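You operate a simulated robot arm through the tools that you are given. There is no shell and no other tool. Be economical: measure what you need, move in short steps, check, and stop when the job is done.

You are at the controls of a simulated robot arm. One attempt, no reset.

JOB
Blot both wet signatures and put the lease in the OUT tray.
Fine: smear no ink; the ink blotter goes back; the other document stays.

Only the result counts: the job must be done as asked and must still hold three seconds after the hand-in. Knocking over, shifting, dropping, spilling or breaking anything else fails it.

ROBOT AND FRAMES
A 7-joint arm with a two-finger parallel gripper, fixed in place. Base frame: the origin is at the foot of the arm, x ahead of it, y to its left, z up; the work surface is at about z = 0.77. Lengths are in m, angles in rad, forces in N, time in s.
With the tool pointing down near the work surface it reaches from about 0.22 to 0.68 m from the base axis. Its first joint turns from -1.152 to 1.152 rad. Payload 2.4 kg.
The tool frame sits at the grasp point between the pads (the TCP): z along the fingers, y along the line on which they close. The tips reach 0.03 m beyond it. Largest opening 0.094 m; finger width 0.028, thickness 0.01; the body of the gripper, 0.05 by 0.096 m, starts 0.055 m behind the TCP.
Orientation is that of the tool frame in the base frame, as a unit quaternion [w, x, y, z]. With the fingers straight down and closing along the base's y, the tool's x points along the base's -x, its y along +y and its z along -z.

CONTROLS
- The arm moves only by the tool jog_arm. Its argument "targets" is a list of rows, each an object (a shift or turn left out is 0, a gripper value left out holds the last) with "xyz": the shift along the tool's x, y, z in m, a list of three; "angular": the turn, a rotation vector about the tool's x, y, z in rad, a list of three; "jaw": the gripper command, from -1 (shut) to 1 (fully open), values between in proportion. In form: [{"xyz": [tx, ty, tz], "angular": [ax, ay, az], "jaw": jaw}, ...]. A call has 1 to 10 rows; each row is the pose to reach, as a shift and turn from the pose commanded when the call began, along the tool's axes at that moment. Rows are played at 5 a second. More than 0.05 m and 0.15 rad between two rows, or a gripper value outside its range, and nothing of the call is played. A pose out of reach is approached as far as the arm can. The call stops where the force on the tool passes 50 N (or 10 N more than at its start, if that is more) or the arm is blocked; 0.2 s more then pass. The fingers move at their own pace (about 0.153 m/s each) and stop on an object; they squeeze with about 33 N. The grip force told is the motor's: it shows also when the fingers shut on nothing. Time passes only in rows, and 0.2 s behind the last, so rows that repeat a pose let the fingers close. The reply holds the time, the measured pose of the TCP, the force on the tool along the base axes, the opening and the grip force, in the units named above and with some noise.
- Cameras (640 x 400 px; columns grow to the right, rows downward): "scene" is fixed at [0.0393, 0.4769, 1.4463]; the picture's right is [-0.75, -0.66, 0.00], its down [-0.36, 0.41, -0.84] and it looks along [0.55, -0.63, -0.55] (base axes); focal length 345 px, centre (320, 200). "wrist" rides on the gripper at [0.076, 0.014, -0.103] in the tool frame; the picture's right is [-0.18, 0.98, 0.00], its down [-0.75, -0.14, -0.64] and it looks along [-0.63, -0.12, 0.77] (tool axes); focal length 243 px, centre (320, 200). There is no depth. A picture from a camera that has moved, and an enlarged one, comes with that camera's place and axes in the base frame and with its lens.
- snapshot(camera): a new picture of that camera. No time passes.
- close_up(camera, box): a new picture of the part [left, top, right, bottom] of that camera's present view, enlarged. No time passes.
- close_job(): hands the job in; it is judged then, once.

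Work in short steps. Places have to be worked out from the pictures, the camera data and where the tool is seen: move nearer, look again, correct. Check each grasp and each placing, and mend what went wrong. You have 120 turns and 68 pictures in all, those below and enlarged ones among them. Open the gripper and draw the arm clear of the work before you hand the job in, unless the task says otherwise; then end with one line.

The tools are called after ">>>" as name(argument=value, ...) on one line, values as JSON. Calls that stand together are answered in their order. jog_arm: Moves the arm, as the interface text tells. Its arguments: {"type":"object","properties":{"targets":{"type":"array"}},"required":["targets"]} The other tools are called the same way: snapshot (camera) takes a picture; close_up (camera, box) takes an enlarged picture of a part of a camera's view; close_job () hands the job in.

At the start:

```text
time_s: 0.0
tcp_pos: [0.4313, -0.0969, 1.0475]
tool_rot: [-0.001, 0.0, 1.0, 0.0]
force: [-0.7, -0.5, 0.4]
opening: 0.0941
finger_force: 0.1
```

scene: 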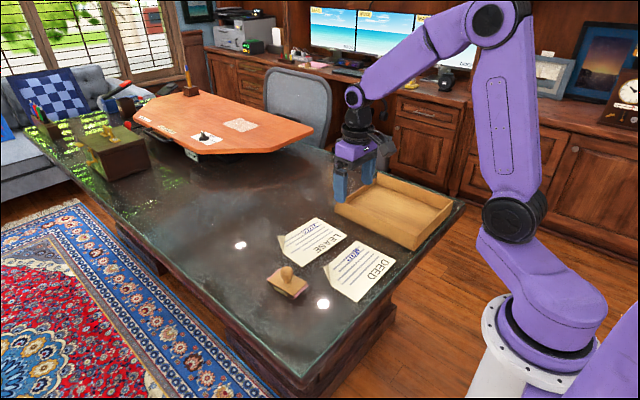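
wrist: 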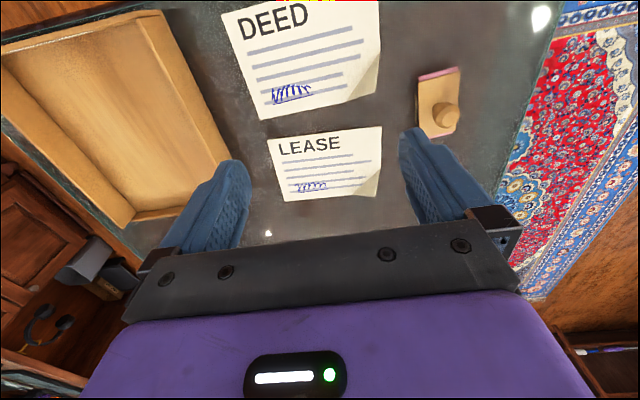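

I'll take enlarged looks at the papers, blotter and tray first.

>>> close_up(camera="wrist", box=[200, 0, 520, 200])

>>> close_up(camera="scene", box=[240, 160, 480, 310])

```text
2.00 times, centred on (360, 100) of wrist
camera zoom: at [0.3547, -0.0829, 1.1479], right [0.18, 0.98, 0.0], down [0.75, -0.14, 0.64], along [0.63, -0.12, -0.77], focal length 485 px, centre (240, 400)
```

zoom: 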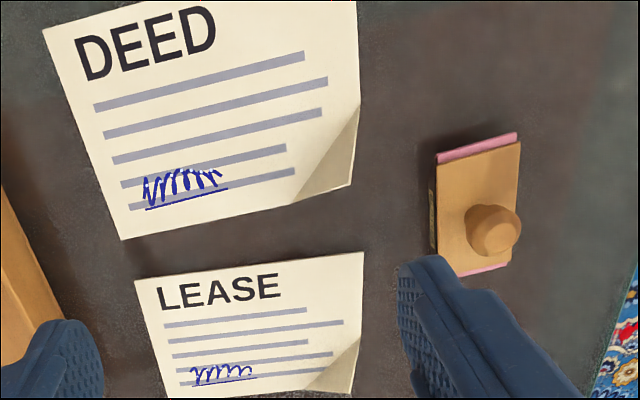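

```text
2.67 times, centred on (360, 235) of scene
camera zoom: at [0.0393, 0.4769, 1.4463], right [-0.75, -0.66, 0.0], down [-0.36, 0.41, -0.84], along [0.55, -0.63, -0.55], focal length 920 px, centre (213, 107)
```

zoom: 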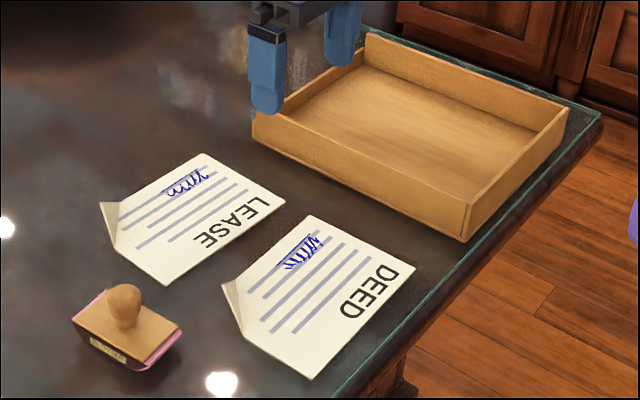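

The blotter's knob triangulates to about (0.508, 0.064, 0.82). I'll hover over it at TCP z≈0.93 and look again.

>>> jog_arm(targets=[{"xyz": [-0.0154, 0.032, 0.0235]}, {"xyz": [-0.031, 0.064, 0.047]}, {"xyz": [-0.046, 0.096, 0.07]}, {"xyz": [-0.062, 0.128, 0.094]}, {"xyz": [-0.077, 0.1604, 0.1175]}, {"xyz": [-0.077, 0.1604, 0.1175]}])

>>> snapshot(camera="wrist")

>>> close_up(camera="scene", box=[220, 190, 380, 290])

```text
time_s: 1.4
tcp_pos: [0.5081, 0.0659, 0.9282]
tool_rot: [-0.001, 0.0, 1.0, -0.001]
force: [-0.6, -0.5, 0.5]
opening: 0.0941
finger_force: 0.0
```

```text
63 pictures are left
camera wrist: at [0.4318, 0.0788, 1.0312], right [0.19, 0.98, 0.0], down [0.75, -0.14, 0.64], along [0.63, -0.12, -0.77], focal length 243 px, centre (320, 200)
```

wrist: 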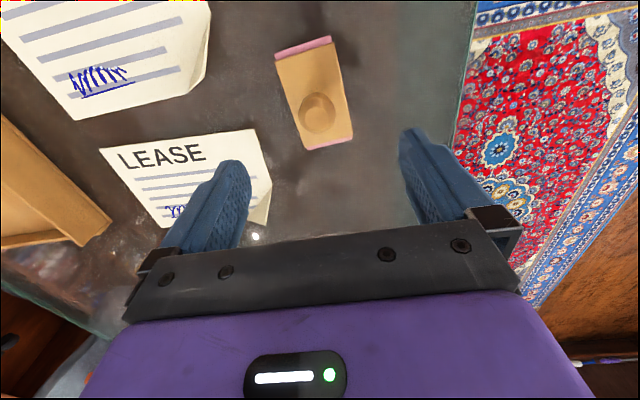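

```text
4.00 times, centred on (300, 240) of scene
camera zoom: at [0.0393, 0.4769, 1.4463], right [-0.75, -0.66, 0.0], down [-0.36, 0.41, -0.84], along [0.55, -0.63, -0.55], focal length 1380 px, centre (400, 40)
```

zoom: 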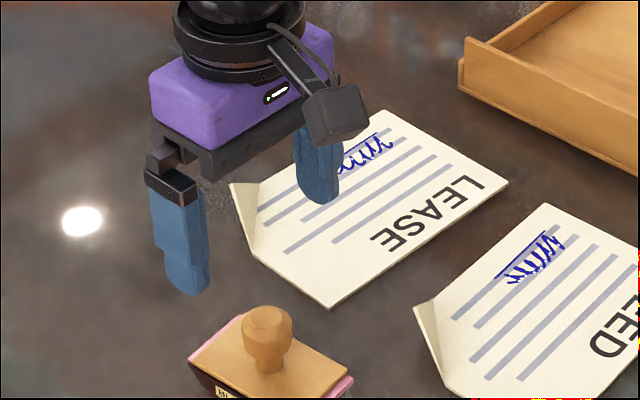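

The blotter body is about 0.087 × 0.05 m, centred at (0.505, 0.063) and yawed by about 0.06 rad, with its top near z 0.793. I plan to grip the body sides, so I'll align the yaw and descend part way to check.

>>> jog_arm(targets=[{"xyz": [0.003, -0.003, 0.02], "angular": [0, 0, -0.064]}, {"xyz": [0.003, -0.003, 0.045], "angular": [0, 0, -0.064]}, {"xyz": [0.003, -0.003, 0.07], "angular": [0, 0, -0.064]}, {"xyz": [0.003, -0.003, 0.07], "angular": [0, 0, -0.064]}])

>>> snapshot(camera="wrist")

>>> close_up(camera="scene", box=[220, 210, 380, 310])

```text
time_s: 2.4
tcp_pos: [0.5051, 0.063, 0.8594]
tool_rot: [0.0, -0.032, 1.0, 0.001]
force: [0.8, 0.1, -0.1]
opening: 0.094
finger_force: 0.2
```

```text
61 pictures are left
camera wrist: at [0.428, 0.0712, 0.9614], right [0.12, 0.99, 0.0], down [0.76, -0.09, 0.64], along [0.64, -0.08, -0.77], focal length 243 px, centre (320, 200)
```

wrist: 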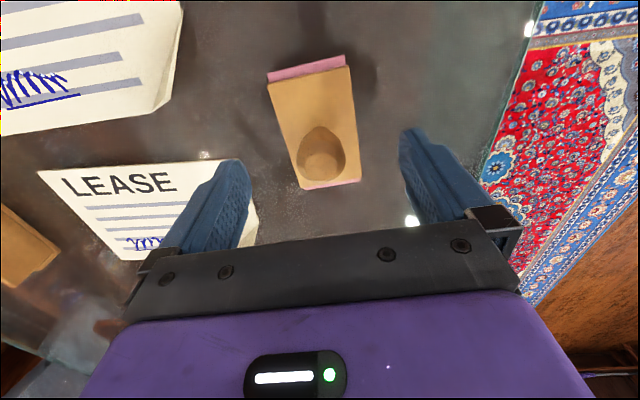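

```text
4.00 times, centred on (300, 260) of scene
camera zoom: at [0.0393, 0.4769, 1.4463], right [-0.75, -0.66, 0.0], down [-0.36, 0.41, -0.84], along [0.55, -0.63, -0.55], focal length 1380 px, centre (400, -40)
```

zoom: 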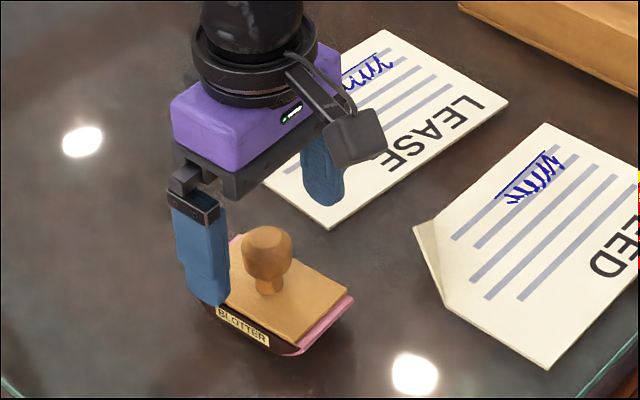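

The fingers straddle the body and are aligned with it. I'll descend to TCP z≈0.812 and close.

>>> jog_arm(targets=[{"xyz": [0, 0, 0.016]}, {"xyz": [0, 0, 0.032]}, {"xyz": [0, 0, 0.047]}, {"xyz": [0, 0, 0.047]}, {"xyz": [0, 0, 0.047], "jaw": -0.1}, {"xyz": [0, 0, 0.047], "jaw": -0.6}, {"xyz": [0, 0, 0.047], "jaw": -1}, {"xyz": [0, 0, 0.047], "jaw": -1}])

>>> close_up(camera="scene", box=[220, 210, 380, 310])

```text
time_s: 4.2
tcp_pos: [0.5058, 0.0626, 0.8127]
tool_rot: [0.0, -0.031, 1.0, 0.001]
force: [0.2, -0.8, 0.0]
opening: 0.0534
finger_force: 33.6
```

```text
4.00 times, centred on (300, 260) of scene
camera zoom: at [0.0393, 0.4769, 1.4463], right [-0.75, -0.66, 0.0], down [-0.36, 0.41, -0.84], along [0.55, -0.63, -0.55], focal length 1380 px, centre (400, -40)
```

zoom: 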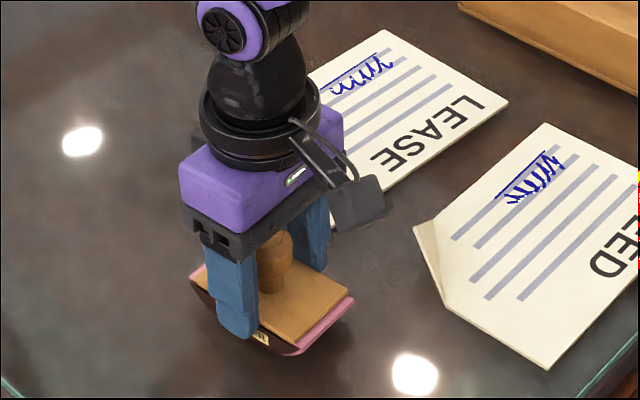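

The blotter is gripped (opening 0.053). I'll lift it 0.10 m, then travel to above the deed signature at about (0.456, -0.146) while turning so its long side follows the signature.

>>> jog_arm(targets=[{"xyz": [0, 0, -0.05]}, {"xyz": [0, 0, -0.1]}, {"xyz": [0.008, -0.0257, -0.1], "angular": [0, 0, 0.148]}, {"xyz": [0.016, -0.0514, -0.1], "angular": [0, 0, 0.296]}, {"xyz": [0.024, -0.077, -0.1], "angular": [0, 0, 0.444]}, {"xyz": [0.032, -0.1028, -0.1], "angular": [0, 0, 0.592]}, {"xyz": [0.04, -0.1285, -0.1], "angular": [0, 0, 0.74]}, {"xyz": [0.048, -0.154, -0.1], "angular": [0, 0, 0.888]}, {"xyz": [0.056, -0.18, -0.1], "angular": [0, 0, 1.036]}, {"xyz": [0.063, -0.2055, -0.1], "angular": [0, 0, 1.184]}])

```text
time_s: 6.4
tcp_pos: [0.4562, -0.1472, 0.9125]
tool_rot: [0.0, 0.531, 0.847, 0.0]
force: [0.0, -0.3, -1.3]
opening: 0.0536
finger_force: 33.3
```

Rotation works with no trouble. I'll finish the turn (0.40 rad more) and check before pressing.

>>> jog_arm(targets=[{"angular": [0, 0, 0.135]}, {"angular": [0, 0, 0.27]}, {"angular": [0, 0, 0.403]}, {"angular": [0, 0, 0.403], "xyz": [0, 0, 0.04]}, {"angular": [0, 0, 0.403], "xyz": [0, 0, 0.07]}, {"angular": [0, 0, 0.403], "xyz": [0, 0, 0.07]}])

>>> snapshot(camera="wrist")

>>> close_up(camera="scene", box=[260, 160, 420, 310])

```text
time_s: 7.8
tcp_pos: [0.457, -0.1486, 0.8408]
tool_rot: [-0.001, 0.69, 0.723, 0.0]
force: [0.0, 0.1, -1.4]
opening: 0.0532
finger_force: 33.1
```

```text
58 pictures are left
camera wrist: at [0.4669, -0.0727, 0.9428], right [0.99, -0.14, 0.0], down [-0.11, -0.76, 0.64], along [-0.09, -0.64, -0.77], focal length 243 px, centre (320, 200)
```

wrist: 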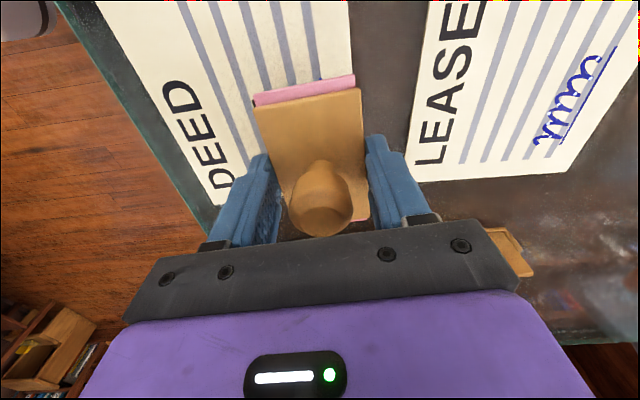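

```text
2.67 times, centred on (340, 235) of scene
camera zoom: at [0.0393, 0.4769, 1.4463], right [-0.75, -0.66, 0.0], down [-0.36, 0.41, -0.84], along [0.55, -0.63, -0.55], focal length 920 px, centre (267, 107)
```

zoom: 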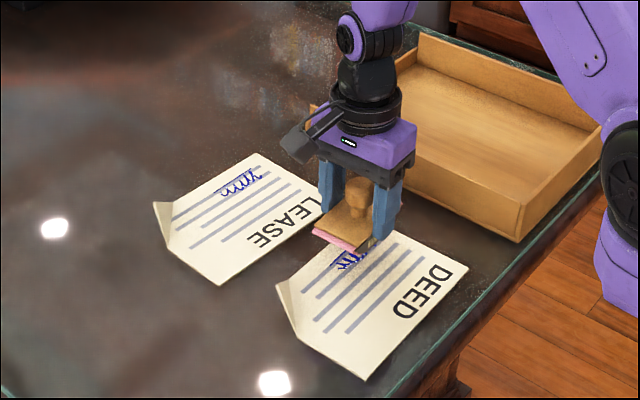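

Blotter is over the deed signature with roughly 1 cm margin each way. I'll go straight down in small steps, watching the force.

>>> jog_arm(targets=[{"xyz": [0, 0, 0.01]}, {"xyz": [0, 0, 0.02]}, {"xyz": [0, 0, 0.025]}, {"xyz": [0, 0, 0.027]}, {"xyz": [0, 0, 0.027]}])

```text
time_s: 9.0
tcp_pos: [0.456, -0.1479, 0.8152]
tool_rot: [0.001, 0.69, 0.723, 0.001]
force: [-1.6, -0.3, 23.0]
opening: 0.0534
finger_force: 33.6
```

Contact with 23 N. I'll hold for about a second, then lift straight up and inspect.

>>> jog_arm(targets=[{"xyz": [0, 0, 0]}, {"xyz": [0, 0, 0]}, {"xyz": [0, 0, 0]}, {"xyz": [0, 0, 0]}, {"xyz": [0, 0, 0]}])

>>> jog_arm(targets=[{"xyz": [0, 0, -0.005]}, {"xyz": [0, 0, -0.02]}, {"xyz": [0, 0, -0.06]}, {"xyz": [0, 0, -0.1]}, {"xyz": [0, 0, -0.1]}])

>>> close_up(camera="scene", box=[270, 200, 410, 310])

>>> snapshot(camera="wrist")

```text
time_s: 10.2
tcp_pos: [0.4561, -0.1481, 0.815]
tool_rot: [0.002, 0.69, 0.724, 0.0]
force: [1.2, -1.1, 29.4]
opening: 0.0535
finger_force: 33.5
```

```text
time_s: 11.4
tcp_pos: [0.4534, -0.1459, 0.9152]
tool_rot: [0.0, 0.69, 0.724, 0.0]
force: [-0.2, -0.1, -1.9]
opening: 0.0532
finger_force: 33.2
```

```text
3.64 times, centred on (340, 255) of scene
camera zoom: at [0.0393, 0.4769, 1.4463], right [-0.75, -0.66, 0.0], down [-0.36, 0.41, -0.84], along [0.55, -0.63, -0.55], focal length 1255 px, centre (247, 0)
```

zoom: 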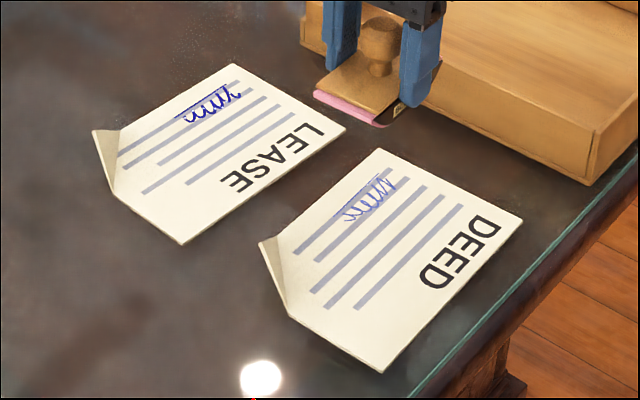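

```text
55 pictures are left
camera wrist: at [0.464, -0.0702, 1.0177], right [0.99, -0.14, 0.0], down [-0.1, -0.76, 0.64], along [-0.09, -0.64, -0.77], focal length 243 px, centre (320, 200)
```

wrist: 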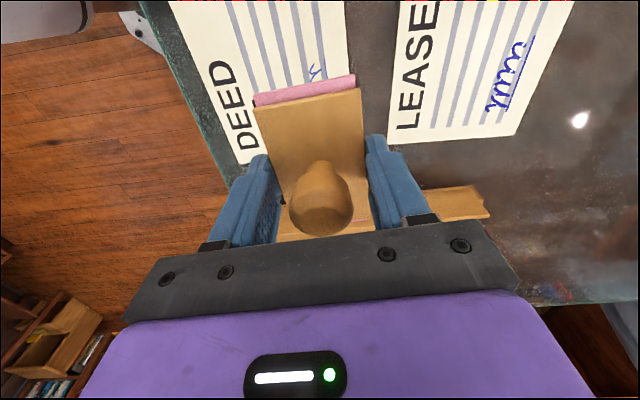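

The deed ink looks paler now. I'll enlarge to see whether it is evenly blotted.

>>> close_up(camera="scene", box=[334, 232, 390, 267])

>>> close_up(camera="scene", box=[290, 210, 346, 245])

```text
11.43 times, centred on (362, 250) of scene
camera zoom: at [0.0393, 0.4769, 1.4463], right [-0.75, -0.66, 0.0], down [-0.36, 0.41, -0.84], along [0.55, -0.63, -0.55], focal length 3944 px, centre (-160, -366)
```

zoom: 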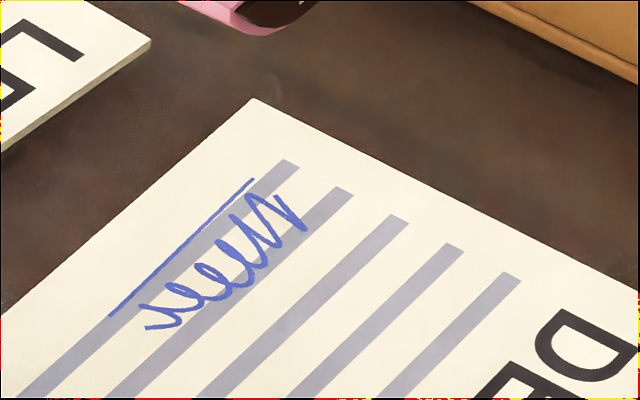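

```text
11.43 times, centred on (318, 228) of scene
camera zoom: at [0.0393, 0.4769, 1.4463], right [-0.75, -0.66, 0.0], down [-0.36, 0.41, -0.84], along [0.55, -0.63, -0.55], focal length 3944 px, centre (343, -114)
```

zoom: 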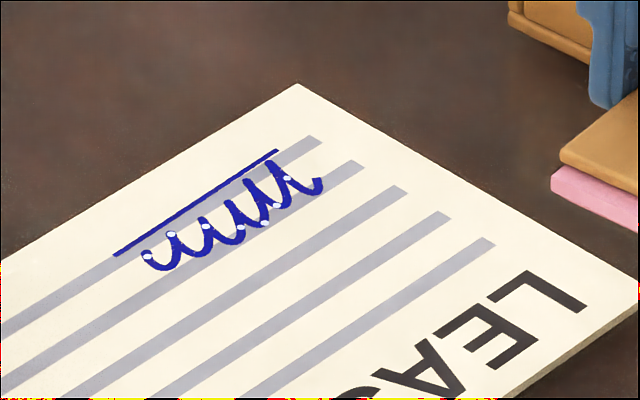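

The deed's ink is dry and unsmeared, while the lease's ink still glints wet. I'll move above the lease signature at about (0.630, -0.150), turning slightly to match its slant.

>>> jog_arm(targets=[{"xyz": [-0.003, 0.044, 0], "angular": [0, 0, 0.037]}, {"xyz": [-0.006, 0.088, 0], "angular": [0, 0, 0.074]}, {"xyz": [-0.009, 0.132, 0], "angular": [0, 0, 0.11]}, {"xyz": [-0.0125, 0.1756, 0], "angular": [0, 0, 0.147]}, {"xyz": [-0.0125, 0.1756, 0.03], "angular": [0, 0, 0.147]}, {"xyz": [-0.0125, 0.1756, 0.07], "angular": [0, 0, 0.147]}, {"xyz": [-0.0125, 0.1756, 0.07], "angular": [0, 0, 0.147]}])

>>> close_up(camera="scene", box=[250, 170, 380, 270])

>>> snapshot(camera="wrist")

```text
time_s: 13.0
tcp_pos: [0.6318, -0.1509, 0.8448]
tool_rot: [0.0, 0.742, 0.671, 0.0]
force: [0.0, 0.7, -2.0]
opening: 0.0536
finger_force: 32.6
```

```text
4.00 times, centred on (315, 220) of scene
camera zoom: at [0.0393, 0.4769, 1.4463], right [-0.75, -0.66, 0.0], down [-0.36, 0.41, -0.84], along [0.55, -0.63, -0.55], focal length 1380 px, centre (340, 120)
```

zoom: 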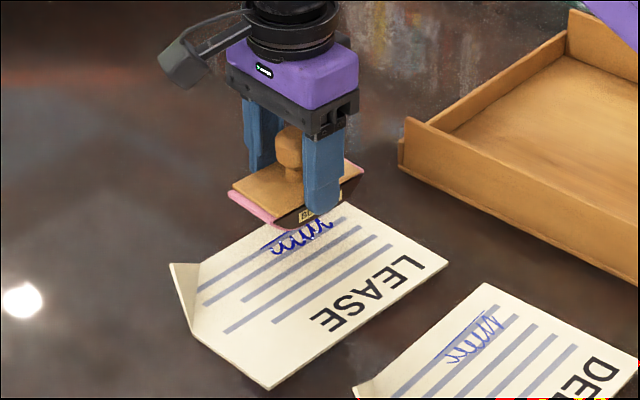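

```text
51 pictures are left
camera wrist: at [0.6532, -0.0774, 0.9473], right [0.96, -0.28, 0.0], down [-0.22, -0.74, 0.64], along [-0.18, -0.62, -0.77], focal length 243 px, centre (320, 200)
```

wrist: 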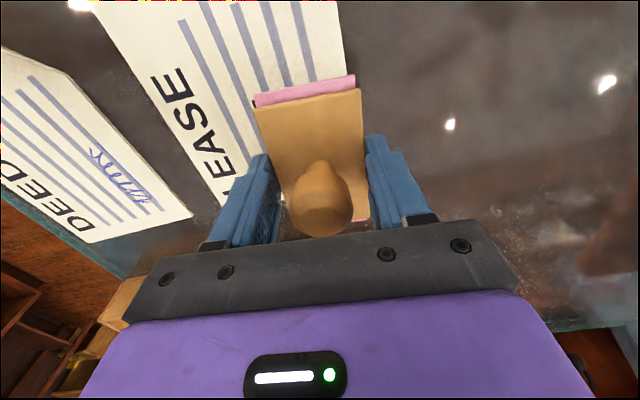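

Placed over the lease signature. I'll descend to the same pressing height as before.

>>> jog_arm(targets=[{"xyz": [0, 0, 0.012]}, {"xyz": [0, 0, 0.022]}, {"xyz": [0, 0, 0.027]}, {"xyz": [0, 0, 0.03]}, {"xyz": [0, 0, 0.03]}, {"xyz": [0, 0, 0.03]}, {"xyz": [0, 0, 0.03]}])

```text
time_s: 14.6
tcp_pos: [0.6316, -0.153, 0.8148]
tool_rot: [0.001, 0.742, 0.671, 0.001]
force: [-0.2, 0.6, 8.5]
opening: 0.0534
finger_force: 33.5
```

Only 8.5 N here, so I'll press 1.5 mm further to match the first blot, hold, then lift.

>>> jog_arm(targets=[{"xyz": [0, 0, 0.0015]}, {"xyz": [0, 0, 0.0015]}, {"xyz": [0, 0, 0.0015]}, {"xyz": [0, 0, 0.0015]}, {"xyz": [0, 0, 0.0015]}, {"xyz": [0, 0, 0.0015]}])

>>> jog_arm(targets=[{"xyz": [0, 0, -0.005]}, {"xyz": [0, 0, -0.02]}, {"xyz": [0, 0, -0.06]}, {"xyz": [0, 0, -0.1]}, {"xyz": [0, 0, -0.1]}])

>>> close_up(camera="scene", box=[270, 200, 350, 250])

```text
time_s: 16.0
tcp_pos: [0.632, -0.1521, 0.8138]
tool_rot: [0.001, 0.741, 0.671, 0.001]
force: [2.0, 1.0, 25.4]
opening: 0.0531
finger_force: 33.3
```

```text
time_s: 17.2
tcp_pos: [0.6335, -0.1522, 0.9127]
tool_rot: [-0.002, 0.741, 0.671, -0.001]
force: [-0.2, -0.8, -2.0]
opening: 0.0535
finger_force: 33.5
```

```text
8.00 times, centred on (310, 225) of scene
camera zoom: at [0.0393, 0.4769, 1.4463], right [-0.75, -0.66, 0.0], down [-0.36, 0.41, -0.84], along [0.55, -0.63, -0.55], focal length 2761 px, centre (400, 0)
```

zoom: 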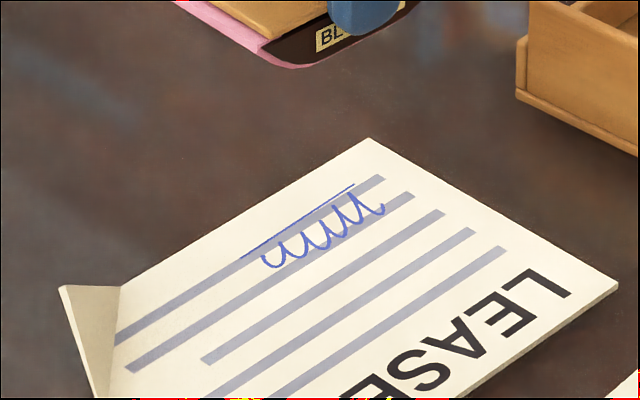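

Both signatures are dry. Now I'll carry the blotter back to (0.506, 0.063) with its original yaw.

>>> jog_arm(targets=[{"xyz": [0.0201, -0.0148, 0], "angular": [0, 0, -0.145]}, {"xyz": [0.0402, -0.0297, 0], "angular": [0, 0, -0.29]}, {"xyz": [0.0603, -0.0445, 0], "angular": [0, 0, -0.435]}, {"xyz": [0.0804, -0.0594, 0], "angular": [0, 0, -0.58]}, {"xyz": [0.1005, -0.0742, 0], "angular": [0, 0, -0.725]}, {"xyz": [0.1206, -0.089, 0], "angular": [0, 0, -0.87]}, {"xyz": [0.1407, -0.1039, 0], "angular": [0, 0, -1.015]}, {"xyz": [0.1608, -0.1187, 0], "angular": [0, 0, -1.16]}, {"xyz": [0.1809, -0.1336, 0], "angular": [0, 0, -1.305]}, {"xyz": [0.201, -0.1484, 0], "angular": [0, 0, -1.45]}])

>>> jog_arm(targets=[{"angular": [0, 0, -0.145]}, {"angular": [0, 0, -0.283]}, {"angular": [0, 0, -0.283], "xyz": [0, 0, 0.04]}, {"angular": [0, 0, -0.283], "xyz": [0, 0, 0.08]}, {"angular": [0, 0, -0.283], "xyz": [0, 0, 0.08]}, {"angular": [0, 0, -0.283], "xyz": [0, 0, 0.08]}])

```text
time_s: 19.4
tcp_pos: [0.5053, 0.0638, 0.9149]
tool_rot: [-0.001, 0.109, 0.994, -0.001]
force: [0.1, 0.0, -1.3]
opening: 0.0534
finger_force: 33.1
```

```text
time_s: 20.8
tcp_pos: [0.5041, 0.0644, 0.8332]
tool_rot: [0.0, -0.031, 1.0, 0.0]
force: [0.2, -0.8, -1.0]
opening: 0.0534
finger_force: 32.6
```

Within 1–2 mm of the original place. I'll lower gently to table contact with a small correction.

>>> jog_arm(targets=[{"xyz": [-0.001, -0.001, 0.008]}, {"xyz": [-0.001, -0.001, 0.015]}, {"xyz": [-0.001, -0.001, 0.018]}, {"xyz": [-0.001, -0.001, 0.02]}, {"xyz": [-0.001, -0.001, 0.02]}])

```text
time_s: 22.0
tcp_pos: [0.5036, 0.0618, 0.8123]
tool_rot: [0.0, -0.032, 0.999, 0.001]
force: [0.7, 0.0, -0.8]
opening: 0.0534
finger_force: 33.4
```

No firm contact yet, so 1.5 mm further.

>>> jog_arm(targets=[{"xyz": [-0.001, 0, 0.001]}, {"xyz": [-0.001, 0, 0.0015]}, {"xyz": [-0.001, 0, 0.0015]}])

```text
time_s: 22.8
tcp_pos: [0.506, 0.0627, 0.8131]
tool_rot: [0.0, -0.031, 1.0, 0.0]
force: [-9.0, -0.4, 28.8]
opening: 0.0533
finger_force: 32.9
```

Contact at 29 N at the original pose. I'll relax 1 mm, open, and rise clear.

>>> jog_arm(targets=[{"xyz": [0, 0, -0.0012]}, {"xyz": [0, 0, -0.0012], "jaw": -0.1}, {"xyz": [0, 0, -0.0012], "jaw": 0.6}, {"xyz": [0, 0, -0.0012], "jaw": 1}, {"xyz": [0, 0, -0.0012], "jaw": 1}, {"xyz": [0, 0, -0.03]}, {"xyz": [0, 0, -0.07]}, {"xyz": [0, 0, -0.11]}, {"xyz": [0, 0, -0.11]}])

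>>> snapshot(camera="wrist")

>>> snapshot(camera="scene")

>>> close_up(camera="scene", box=[256, 200, 356, 270])

```text
time_s: 24.8
tcp_pos: [0.5049, 0.062, 0.9208]
tool_rot: [0.0, -0.032, 0.999, 0.0]
force: [-0.1, 0.1, -1.4]
opening: 0.094
finger_force: 0.1
```

```text
49 pictures are left
camera wrist: at [0.4281, 0.0713, 1.0241], right [0.12, 0.99, 0.0], down [0.76, -0.09, 0.64], along [0.64, -0.08, -0.77], focal length 243 px, centre (320, 200)
```

wrist: 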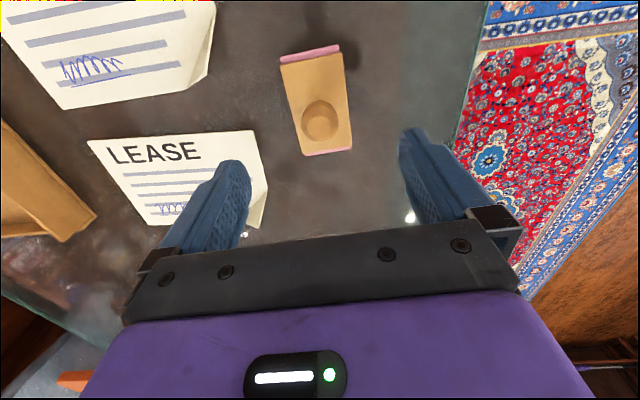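

```text
48 pictures are left
```

scene: 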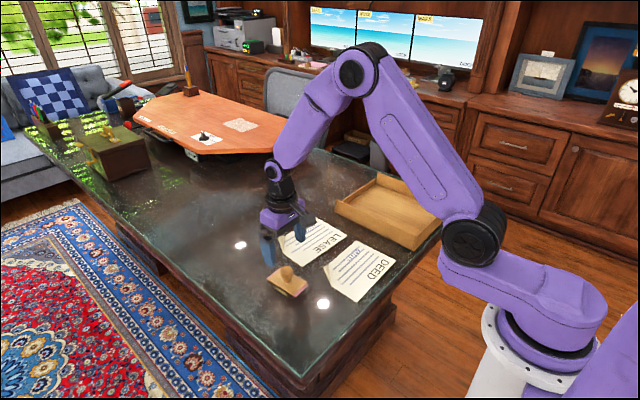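

```text
5.71 times, centred on (306, 235) of scene
camera zoom: at [0.0393, 0.4769, 1.4463], right [-0.75, -0.66, 0.0], down [-0.36, 0.41, -0.84], along [0.55, -0.63, -0.55], focal length 1972 px, centre (400, 0)
```

zoom: 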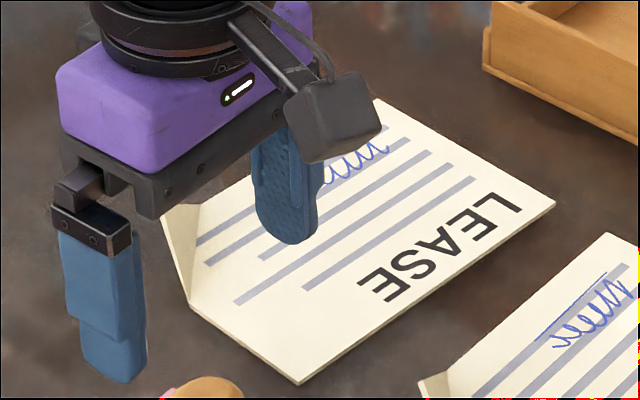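

The blotter is back upright in place. Next, the lease's raised corner: the fold runs from about (0.664, -0.076) to (0.610, -0.016). I'll hover nearby with the closing line perpendicular to the fold, so the wrist camera looks along it.

>>> jog_arm(targets=[{"xyz": [-0.022, -0.0176, 0], "angular": [0, 0, 0.133]}, {"xyz": [-0.0445, -0.0352, 0], "angular": [0, 0, 0.266]}, {"xyz": [-0.067, -0.053, 0], "angular": [0, 0, 0.4]}, {"xyz": [-0.089, -0.07, 0], "angular": [0, 0, 0.533]}, {"xyz": [-0.111, -0.088, 0.01], "angular": [0, 0, 0.666]}, {"xyz": [-0.1336, -0.1056, 0.02], "angular": [0, 0, 0.8]}, {"xyz": [-0.1336, -0.1056, 0.02], "angular": [0, 0, 0.8]}])

>>> snapshot(camera="wrist")

>>> close_up(camera="scene", box=[250, 200, 350, 270])

```text
time_s: 26.4
tcp_pos: [0.6448, -0.036, 0.9003]
tool_rot: [0.0, 0.362, 0.932, 0.0]
force: [-0.4, -0.2, -0.2]
opening: 0.0939
finger_force: 0.1
```

```text
46 pictures are left
camera wrist: at [0.5979, 0.0243, 1.0025], right [0.8, 0.6, 0.0], down [0.46, -0.61, 0.64], along [0.39, -0.51, -0.77], focal length 243 px, centre (320, 200)
```

wrist: 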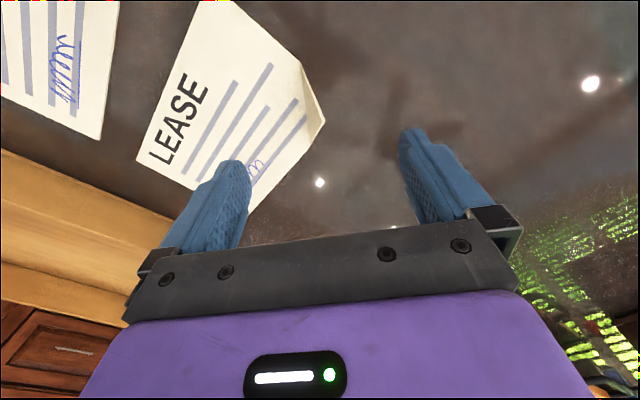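

```text
5.71 times, centred on (300, 235) of scene
camera zoom: at [0.0393, 0.4769, 1.4463], right [-0.75, -0.66, 0.0], down [-0.36, 0.41, -0.84], along [0.55, -0.63, -0.55], focal length 1972 px, centre (434, 0)
```

zoom: 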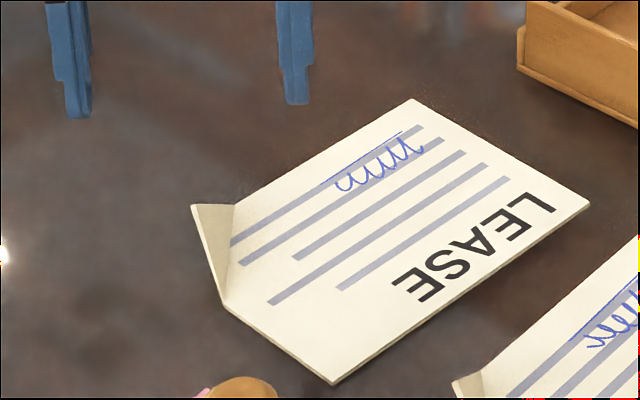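

Enlarging the raised corner in the wrist view.

>>> close_up(camera="wrist", box=[270, 40, 366, 100])

>>> close_up(camera="wrist", box=[270, 80, 366, 140])

>>> close_up(camera="scene", box=[276, 228, 308, 260])

```text
6.67 times, centred on (318, 70) of wrist
camera zoom: at [0.5979, 0.0243, 1.0025], right [0.8, 0.6, 0.0], down [0.46, -0.61, 0.64], along [0.39, -0.51, -0.77], focal length 1618 px, centre (333, 1067)
```

zoom: 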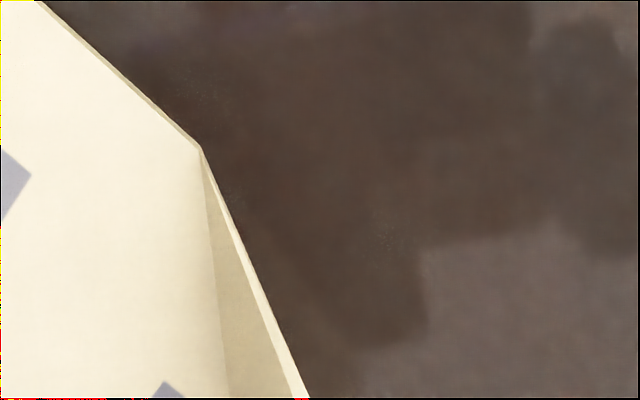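

```text
6.67 times, centred on (318, 110) of wrist
camera zoom: at [0.5979, 0.0243, 1.0025], right [0.8, 0.6, 0.0], down [0.46, -0.61, 0.64], along [0.39, -0.51, -0.77], focal length 1618 px, centre (333, 800)
```

zoom: 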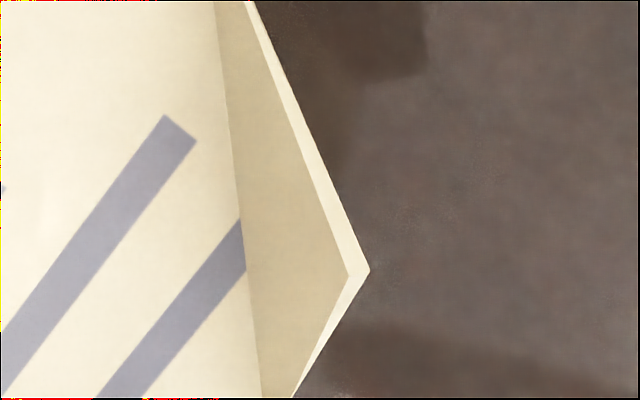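

```text
12.50 times, centred on (292, 244) of scene
camera zoom: at [0.0393, 0.4769, 1.4463], right [-0.75, -0.66, 0.0], down [-0.36, 0.41, -0.84], along [0.55, -0.63, -0.55], focal length 4314 px, centre (670, -350)
```

zoom: 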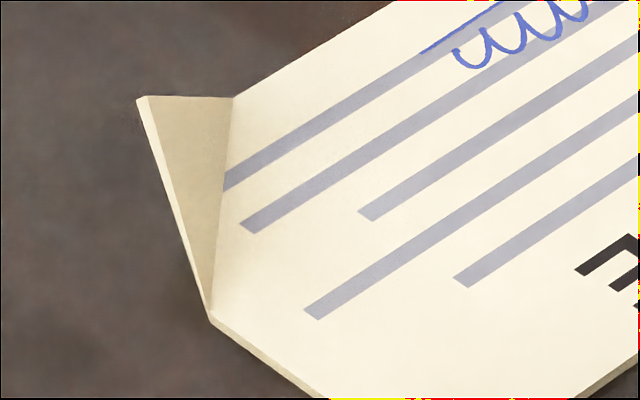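

The tip of the flap is at about (0.649, -0.035, 0.803), so it stands ~61° with its outward normal near 42°, about 35 mm tall. I'll tilt the tool to match it, partly close the jaw, and see whether that pose is reachable.

>>> jog_arm(targets=[{"xyz": [-0.001, 0.005, 0.009], "angular": [0.11, 0, 0.025], "jaw": -0.3}, {"xyz": [-0.002, 0.01, 0.018], "angular": [0.22, 0, 0.05], "jaw": -0.45}, {"xyz": [-0.003, 0.015, 0.026], "angular": [0.33, 0, 0.075], "jaw": -0.45}, {"xyz": [-0.004, 0.0197, 0.035], "angular": [0.44, 0, 0.1], "jaw": -0.45}, {"xyz": [-0.004, 0.0197, 0.035], "angular": [0.44, 0, 0.1], "jaw": -0.45}, {"xyz": [-0.004, 0.0197, 0.035], "angular": [0.44, 0, 0.1], "jaw": -0.45}])

>>> snapshot(camera="wrist")

>>> close_up(camera="scene", box=[240, 180, 360, 270])

```text
time_s: 27.8
tcp_pos: [0.625, -0.0241, 0.87]
tool_rot: [-0.079, 0.397, 0.891, -0.204]
force: [-0.3, 0.1, 0.4]
opening: 0.0261
finger_force: 0.0
out of reach, approached as far as the arm can: row 3, 4, 5, 6
```

```text
41 pictures are left
camera wrist: at [0.6151, 0.0715, 0.9562], right [0.79, 0.45, -0.41], down [0.6, -0.45, 0.66], along [0.11, -0.77, -0.63], focal length 243 px, centre (320, 200)
```

wrist: 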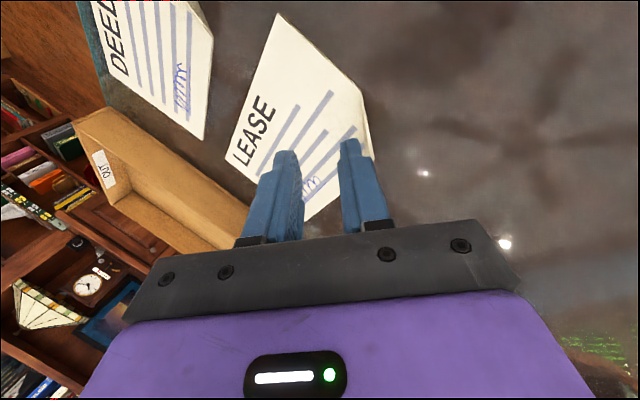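

```text
4.44 times, centred on (300, 225) of scene
camera zoom: at [0.0393, 0.4769, 1.4463], right [-0.75, -0.66, 0.0], down [-0.36, 0.41, -0.84], along [0.55, -0.63, -0.55], focal length 1534 px, centre (409, 89)
```

zoom: 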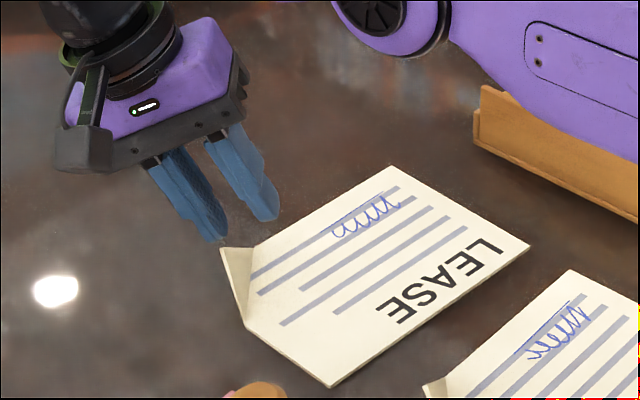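

The full tilt is beyond reach (the tilt was reached but the position fell 36 mm short). I can also see the "OUT" label on the tray. I'll back off to about 0.2 rad tilt with the jaw opened to ~34 mm, and hover over the flap.

>>> jog_arm(targets=[{"xyz": [0.0005, -0.004, 0.007], "angular": [-0.12, 0, 0], "jaw": -0.27}, {"xyz": [0.001, -0.0077, 0.0136], "angular": [-0.24, 0, 0], "jaw": -0.27}, {"xyz": [0.001, -0.0077, 0.0136], "angular": [-0.24, 0, 0], "jaw": -0.27}, {"xyz": [0.001, -0.0077, 0.0136], "angular": [-0.24, 0, 0], "jaw": -0.27}])

```text
time_s: 28.8
tcp_pos: [0.6159, -0.0326, 0.8613]
tool_rot: [-0.031, 0.404, 0.909, -0.095]
force: [-0.4, 0.2, 1.0]
opening: 0.0344
finger_force: 0.1
```

The tilt is now 0.2 rad, but the TCP sits about 35 mm short in x. I'll shift outward to the hover point (0.651, -0.032, 0.856).

>>> jog_arm(targets=[{"xyz": [-0.0115, 0.0135, 0]}, {"xyz": [-0.023, 0.0269, 0]}, {"xyz": [-0.023, 0.0269, 0]}, {"xyz": [-0.023, 0.0269, 0]}])

>>> snapshot(camera="wrist")

>>> close_up(camera="scene", box=[240, 190, 340, 265])

```text
time_s: 29.8
tcp_pos: [0.6506, -0.0296, 0.8573]
tool_rot: [-0.03, 0.405, 0.909, -0.095]
force: [0.4, 0.1, -0.4]
opening: 0.0345
finger_force: 0.2
```

```text
39 pictures are left
camera wrist: at [0.6234, 0.0498, 0.9533], right [0.84, 0.51, -0.19], down [0.49, -0.56, 0.67], along [0.24, -0.66, -0.71], focal length 243 px, centre (320, 200)
```

wrist: 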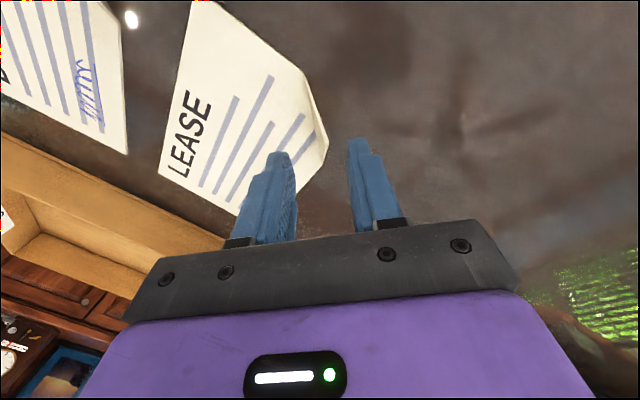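

```text
5.33 times, centred on (290, 228) of scene
camera zoom: at [0.0393, 0.4769, 1.4463], right [-0.75, -0.66, 0.0], down [-0.36, 0.41, -0.84], along [0.55, -0.63, -0.55], focal length 1841 px, centre (480, 53)
```

zoom: 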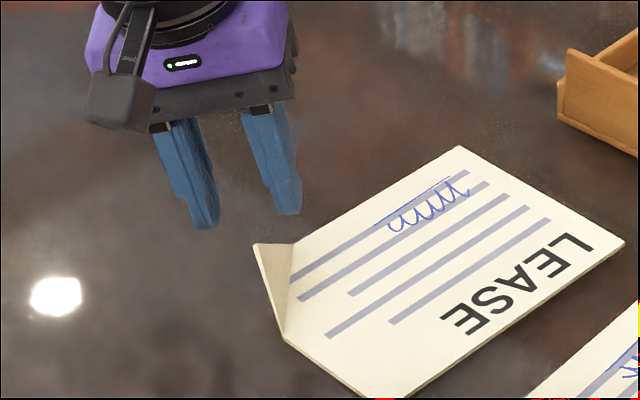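

This pose is reachable and the jaws are in line with the flap. I'll descend 30 mm along the tool axis and check the straddle.

>>> jog_arm(targets=[{"xyz": [-0.0005, -0.0005, 0.01]}, {"xyz": [-0.001, -0.001, 0.02]}, {"xyz": [-0.0014, -0.0013, 0.028]}, {"xyz": [-0.0014, -0.0013, 0.028]}])

>>> close_up(camera="wrist", box=[220, 40, 440, 240])

>>> close_up(camera="scene", box=[260, 210, 324, 260])

```text
time_s: 30.8
tcp_pos: [0.6475, -0.037, 0.8296]
tool_rot: [-0.03, 0.404, 0.909, -0.096]
force: [-0.2, 0.6, -0.9]
opening: 0.0344
finger_force: 0.0
```

```text
2.00 times, centred on (330, 140) of wrist
camera zoom: at [0.6197, 0.0434, 0.9255], right [0.84, 0.51, -0.19], down [0.49, -0.56, 0.67], along [0.24, -0.66, -0.71], focal length 485 px, centre (300, 320)
```

zoom: 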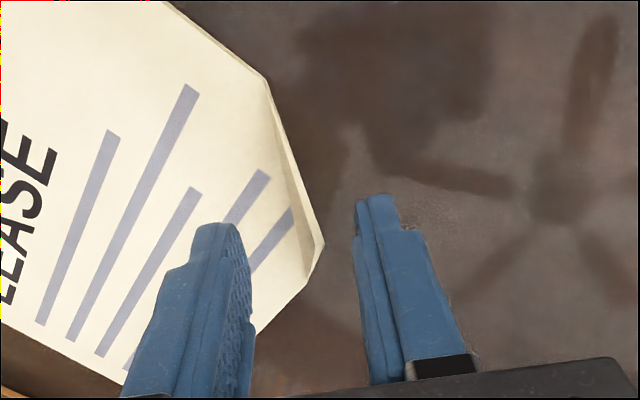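

```text
8.00 times, centred on (292, 235) of scene
camera zoom: at [0.0393, 0.4769, 1.4463], right [-0.75, -0.66, 0.0], down [-0.36, 0.41, -0.84], along [0.55, -0.63, -0.55], focal length 2761 px, centre (544, -80)
```

zoom: 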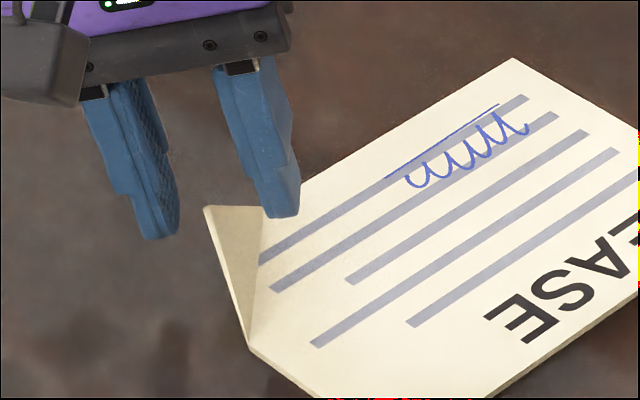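

The flap tip lies between the pads, about 8 mm outside centre as expected. I'll go down the last ~16 mm and check for contact.

>>> jog_arm(targets=[{"xyz": [0, 0, 0.006]}, {"xyz": [0, 0, 0.012]}, {"xyz": [0, 0, 0.016]}, {"xyz": [0, 0, 0.016]}])

>>> close_up(camera="wrist", box=[220, 40, 440, 240])

>>> close_up(camera="scene", box=[260, 210, 324, 260])

```text
time_s: 31.8
tcp_pos: [0.6457, -0.0382, 0.8166]
tool_rot: [-0.031, 0.404, 0.909, -0.095]
force: [0.1, 0.4, -0.9]
opening: 0.0343
finger_force: 0.1
```

```text
2.00 times, centred on (330, 140) of wrist
camera zoom: at [0.6179, 0.0408, 0.9107], right [0.84, 0.51, -0.19], down [0.49, -0.56, 0.67], along [0.24, -0.66, -0.71], focal length 485 px, centre (300, 320)
```

zoom: 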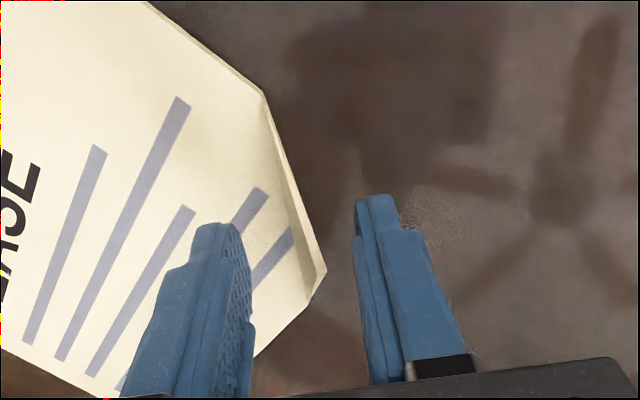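

```text
8.00 times, centred on (292, 235) of scene
camera zoom: at [0.0393, 0.4769, 1.4463], right [-0.75, -0.66, 0.0], down [-0.36, 0.41, -0.84], along [0.55, -0.63, -0.55], focal length 2761 px, centre (544, -80)
```

zoom: 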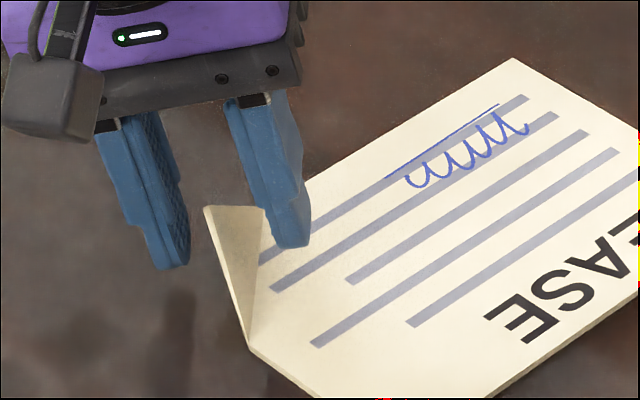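

The fingertips are centred on the flap by relative comparison in both views. I'll go 3 mm deeper and close.

>>> jog_arm(targets=[{"xyz": [0, 0.002, 0.003]}, {"xyz": [0, 0.002, 0.003], "jaw": -0.5}, {"xyz": [0, 0.002, 0.003], "jaw": -0.75}, {"xyz": [0, 0.002, 0.003], "jaw": -1}, {"xyz": [0, 0.002, 0.003], "jaw": -1}])

>>> close_up(camera="wrist", box=[220, 40, 440, 240])

>>> close_up(camera="scene", box=[260, 200, 356, 260])

```text
time_s: 33.0
tcp_pos: [0.6458, -0.039, 0.8115]
tool_rot: [-0.029, 0.405, 0.909, -0.095]
force: [-0.1, -1.0, 3.5]
opening: 0.005
finger_force: 32.5
```

```text
2.00 times, centred on (330, 140) of wrist
camera zoom: at [0.619, 0.0417, 0.9078], right [0.84, 0.51, -0.19], down [0.49, -0.56, 0.67], along [0.24, -0.66, -0.71], focal length 485 px, centre (300, 320)
```

zoom: 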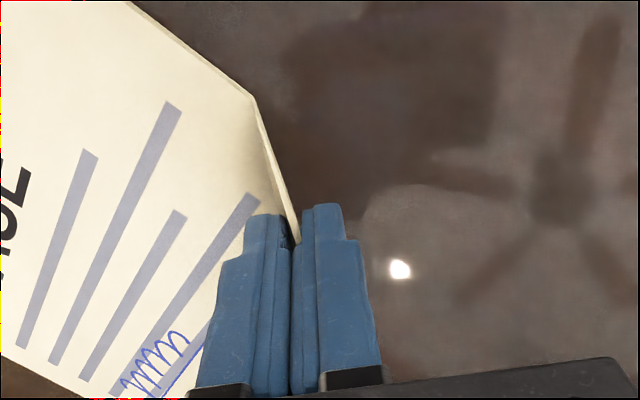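

```text
6.67 times, centred on (308, 230) of scene
camera zoom: at [0.0392, 0.4769, 1.4463], right [-0.75, -0.66, 0.0], down [-0.36, 0.41, -0.84], along [0.55, -0.63, -0.55], focal length 2301 px, centre (400, 0)
```

zoom: 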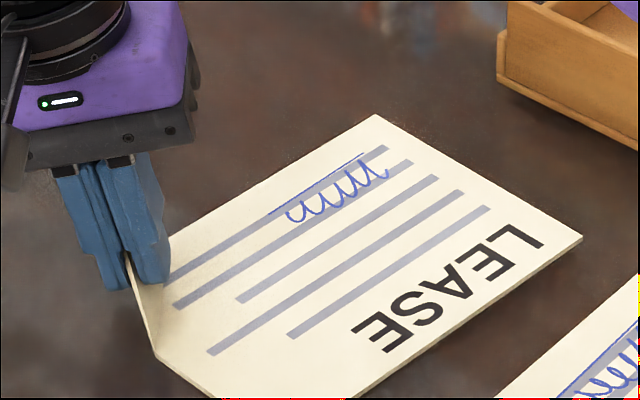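

The flap is held (opening 5 mm, 32 N). Lifting 40 mm slowly and checking.

>>> jog_arm(targets=[{"xyz": [0, -0.001, -0.005]}, {"xyz": [0, -0.003, -0.015]}, {"xyz": [-0.0005, -0.005, -0.027]}, {"xyz": [-0.001, -0.008, -0.039]}, {"xyz": [-0.001, -0.008, -0.039]}])

>>> snapshot(camera="scene")

>>> snapshot(camera="wrist")

```text
time_s: 34.2
tcp_pos: [0.6459, -0.0384, 0.8509]
tool_rot: [-0.031, 0.404, 0.909, -0.095]
force: [-0.6, -0.3, 2.7]
opening: 0.0007
finger_force: 33.3
```

```text
31 pictures are left
```

scene: 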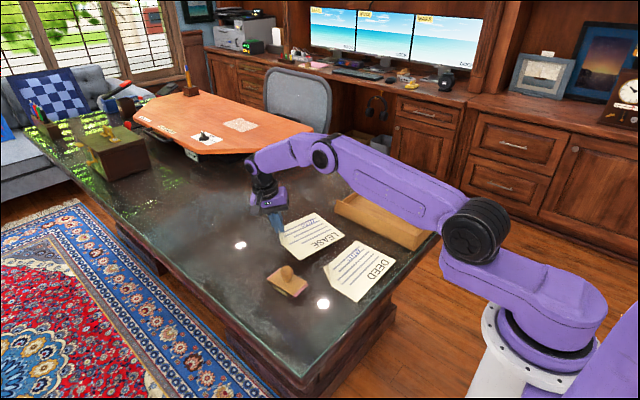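

```text
30 pictures are left
camera wrist: at [0.6187, 0.0416, 0.9465], right [0.84, 0.51, -0.19], down [0.49, -0.56, 0.67], along [0.24, -0.66, -0.71], focal length 243 px, centre (320, 200)
```

wrist: 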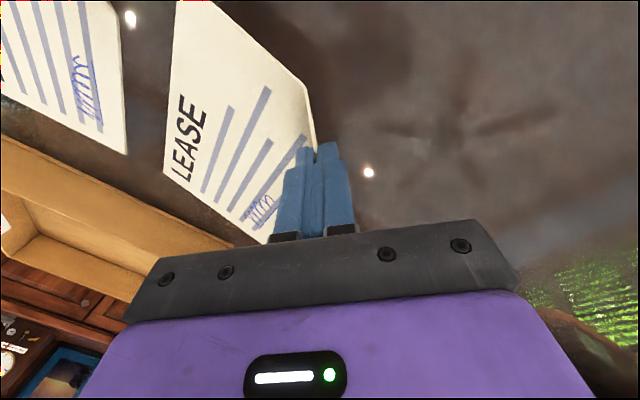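

The pads shut on nothing (opening 0.7 mm): the 17° mismatch let the flap slip out. I'll check the flap and lease again before retrying with pads truly parallel to it, leaning the hand sideways toward +y so it stays in reach.

>>> close_up(camera="scene", box=[260, 205, 356, 265])

>>> close_up(camera="wrist", box=[230, 30, 390, 190])

```text
6.67 times, centred on (308, 235) of scene
camera zoom: at [0.0392, 0.4769, 1.4463], right [-0.75, -0.66, 0.0], down [-0.36, 0.41, -0.84], along [0.55, -0.63, -0.55], focal length 2301 px, centre (400, -33)
```

zoom: 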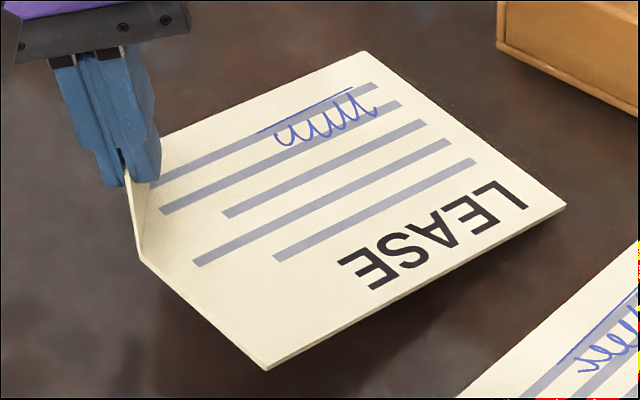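

```text
2.50 times, centred on (310, 110) of wrist
camera zoom: at [0.6187, 0.0416, 0.9465], right [0.84, 0.51, -0.19], down [0.49, -0.56, 0.67], along [0.24, -0.66, -0.71], focal length 606 px, centre (345, 425)
```

zoom: 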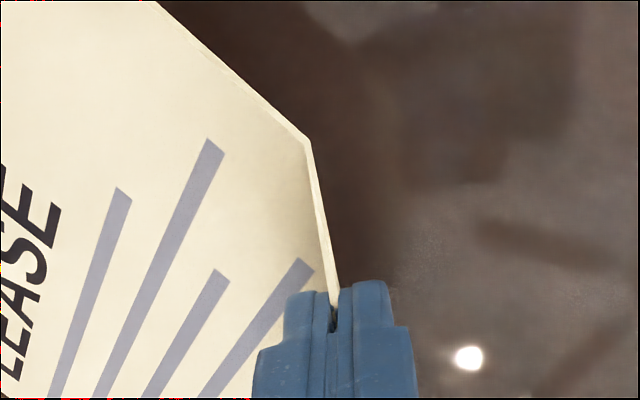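

It is actually held: the sheet is about 1 mm thick, its flap has aligned with the pads, and the lease hangs clear with a shadow below. I'll raise it another 0.10 m before going anywhere.

>>> jog_arm(targets=[{"xyz": [0, -0.003, -0.016]}, {"xyz": [0, -0.0065, -0.033]}, {"xyz": [0, -0.01, -0.049]}, {"xyz": [0, -0.013, -0.065]}, {"xyz": [0, -0.0165, -0.082]}, {"xyz": [0, -0.02, -0.098]}, {"xyz": [0, -0.02, -0.098]}])

>>> snapshot(camera="scene")

>>> snapshot(camera="wrist")

```text
time_s: 35.8
tcp_pos: [0.6456, -0.0367, 0.9511]
tool_rot: [-0.031, 0.404, 0.909, -0.095]
force: [0.8, -0.6, -0.2]
opening: 0.0008
finger_force: 33.3
```

```text
27 pictures are left
```

scene: 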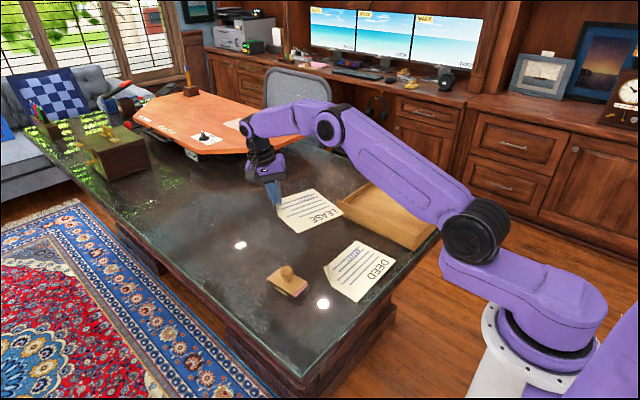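

```text
26 pictures are left
camera wrist: at [0.6181, 0.0435, 1.046], right [0.84, 0.51, -0.19], down [0.49, -0.56, 0.67], along [0.24, -0.66, -0.71], focal length 243 px, centre (320, 200)
```

wrist: 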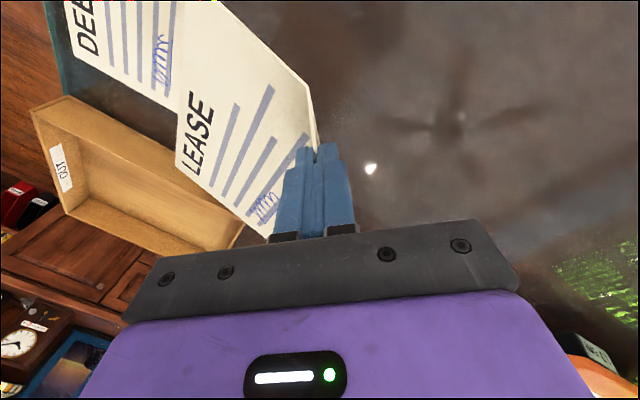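

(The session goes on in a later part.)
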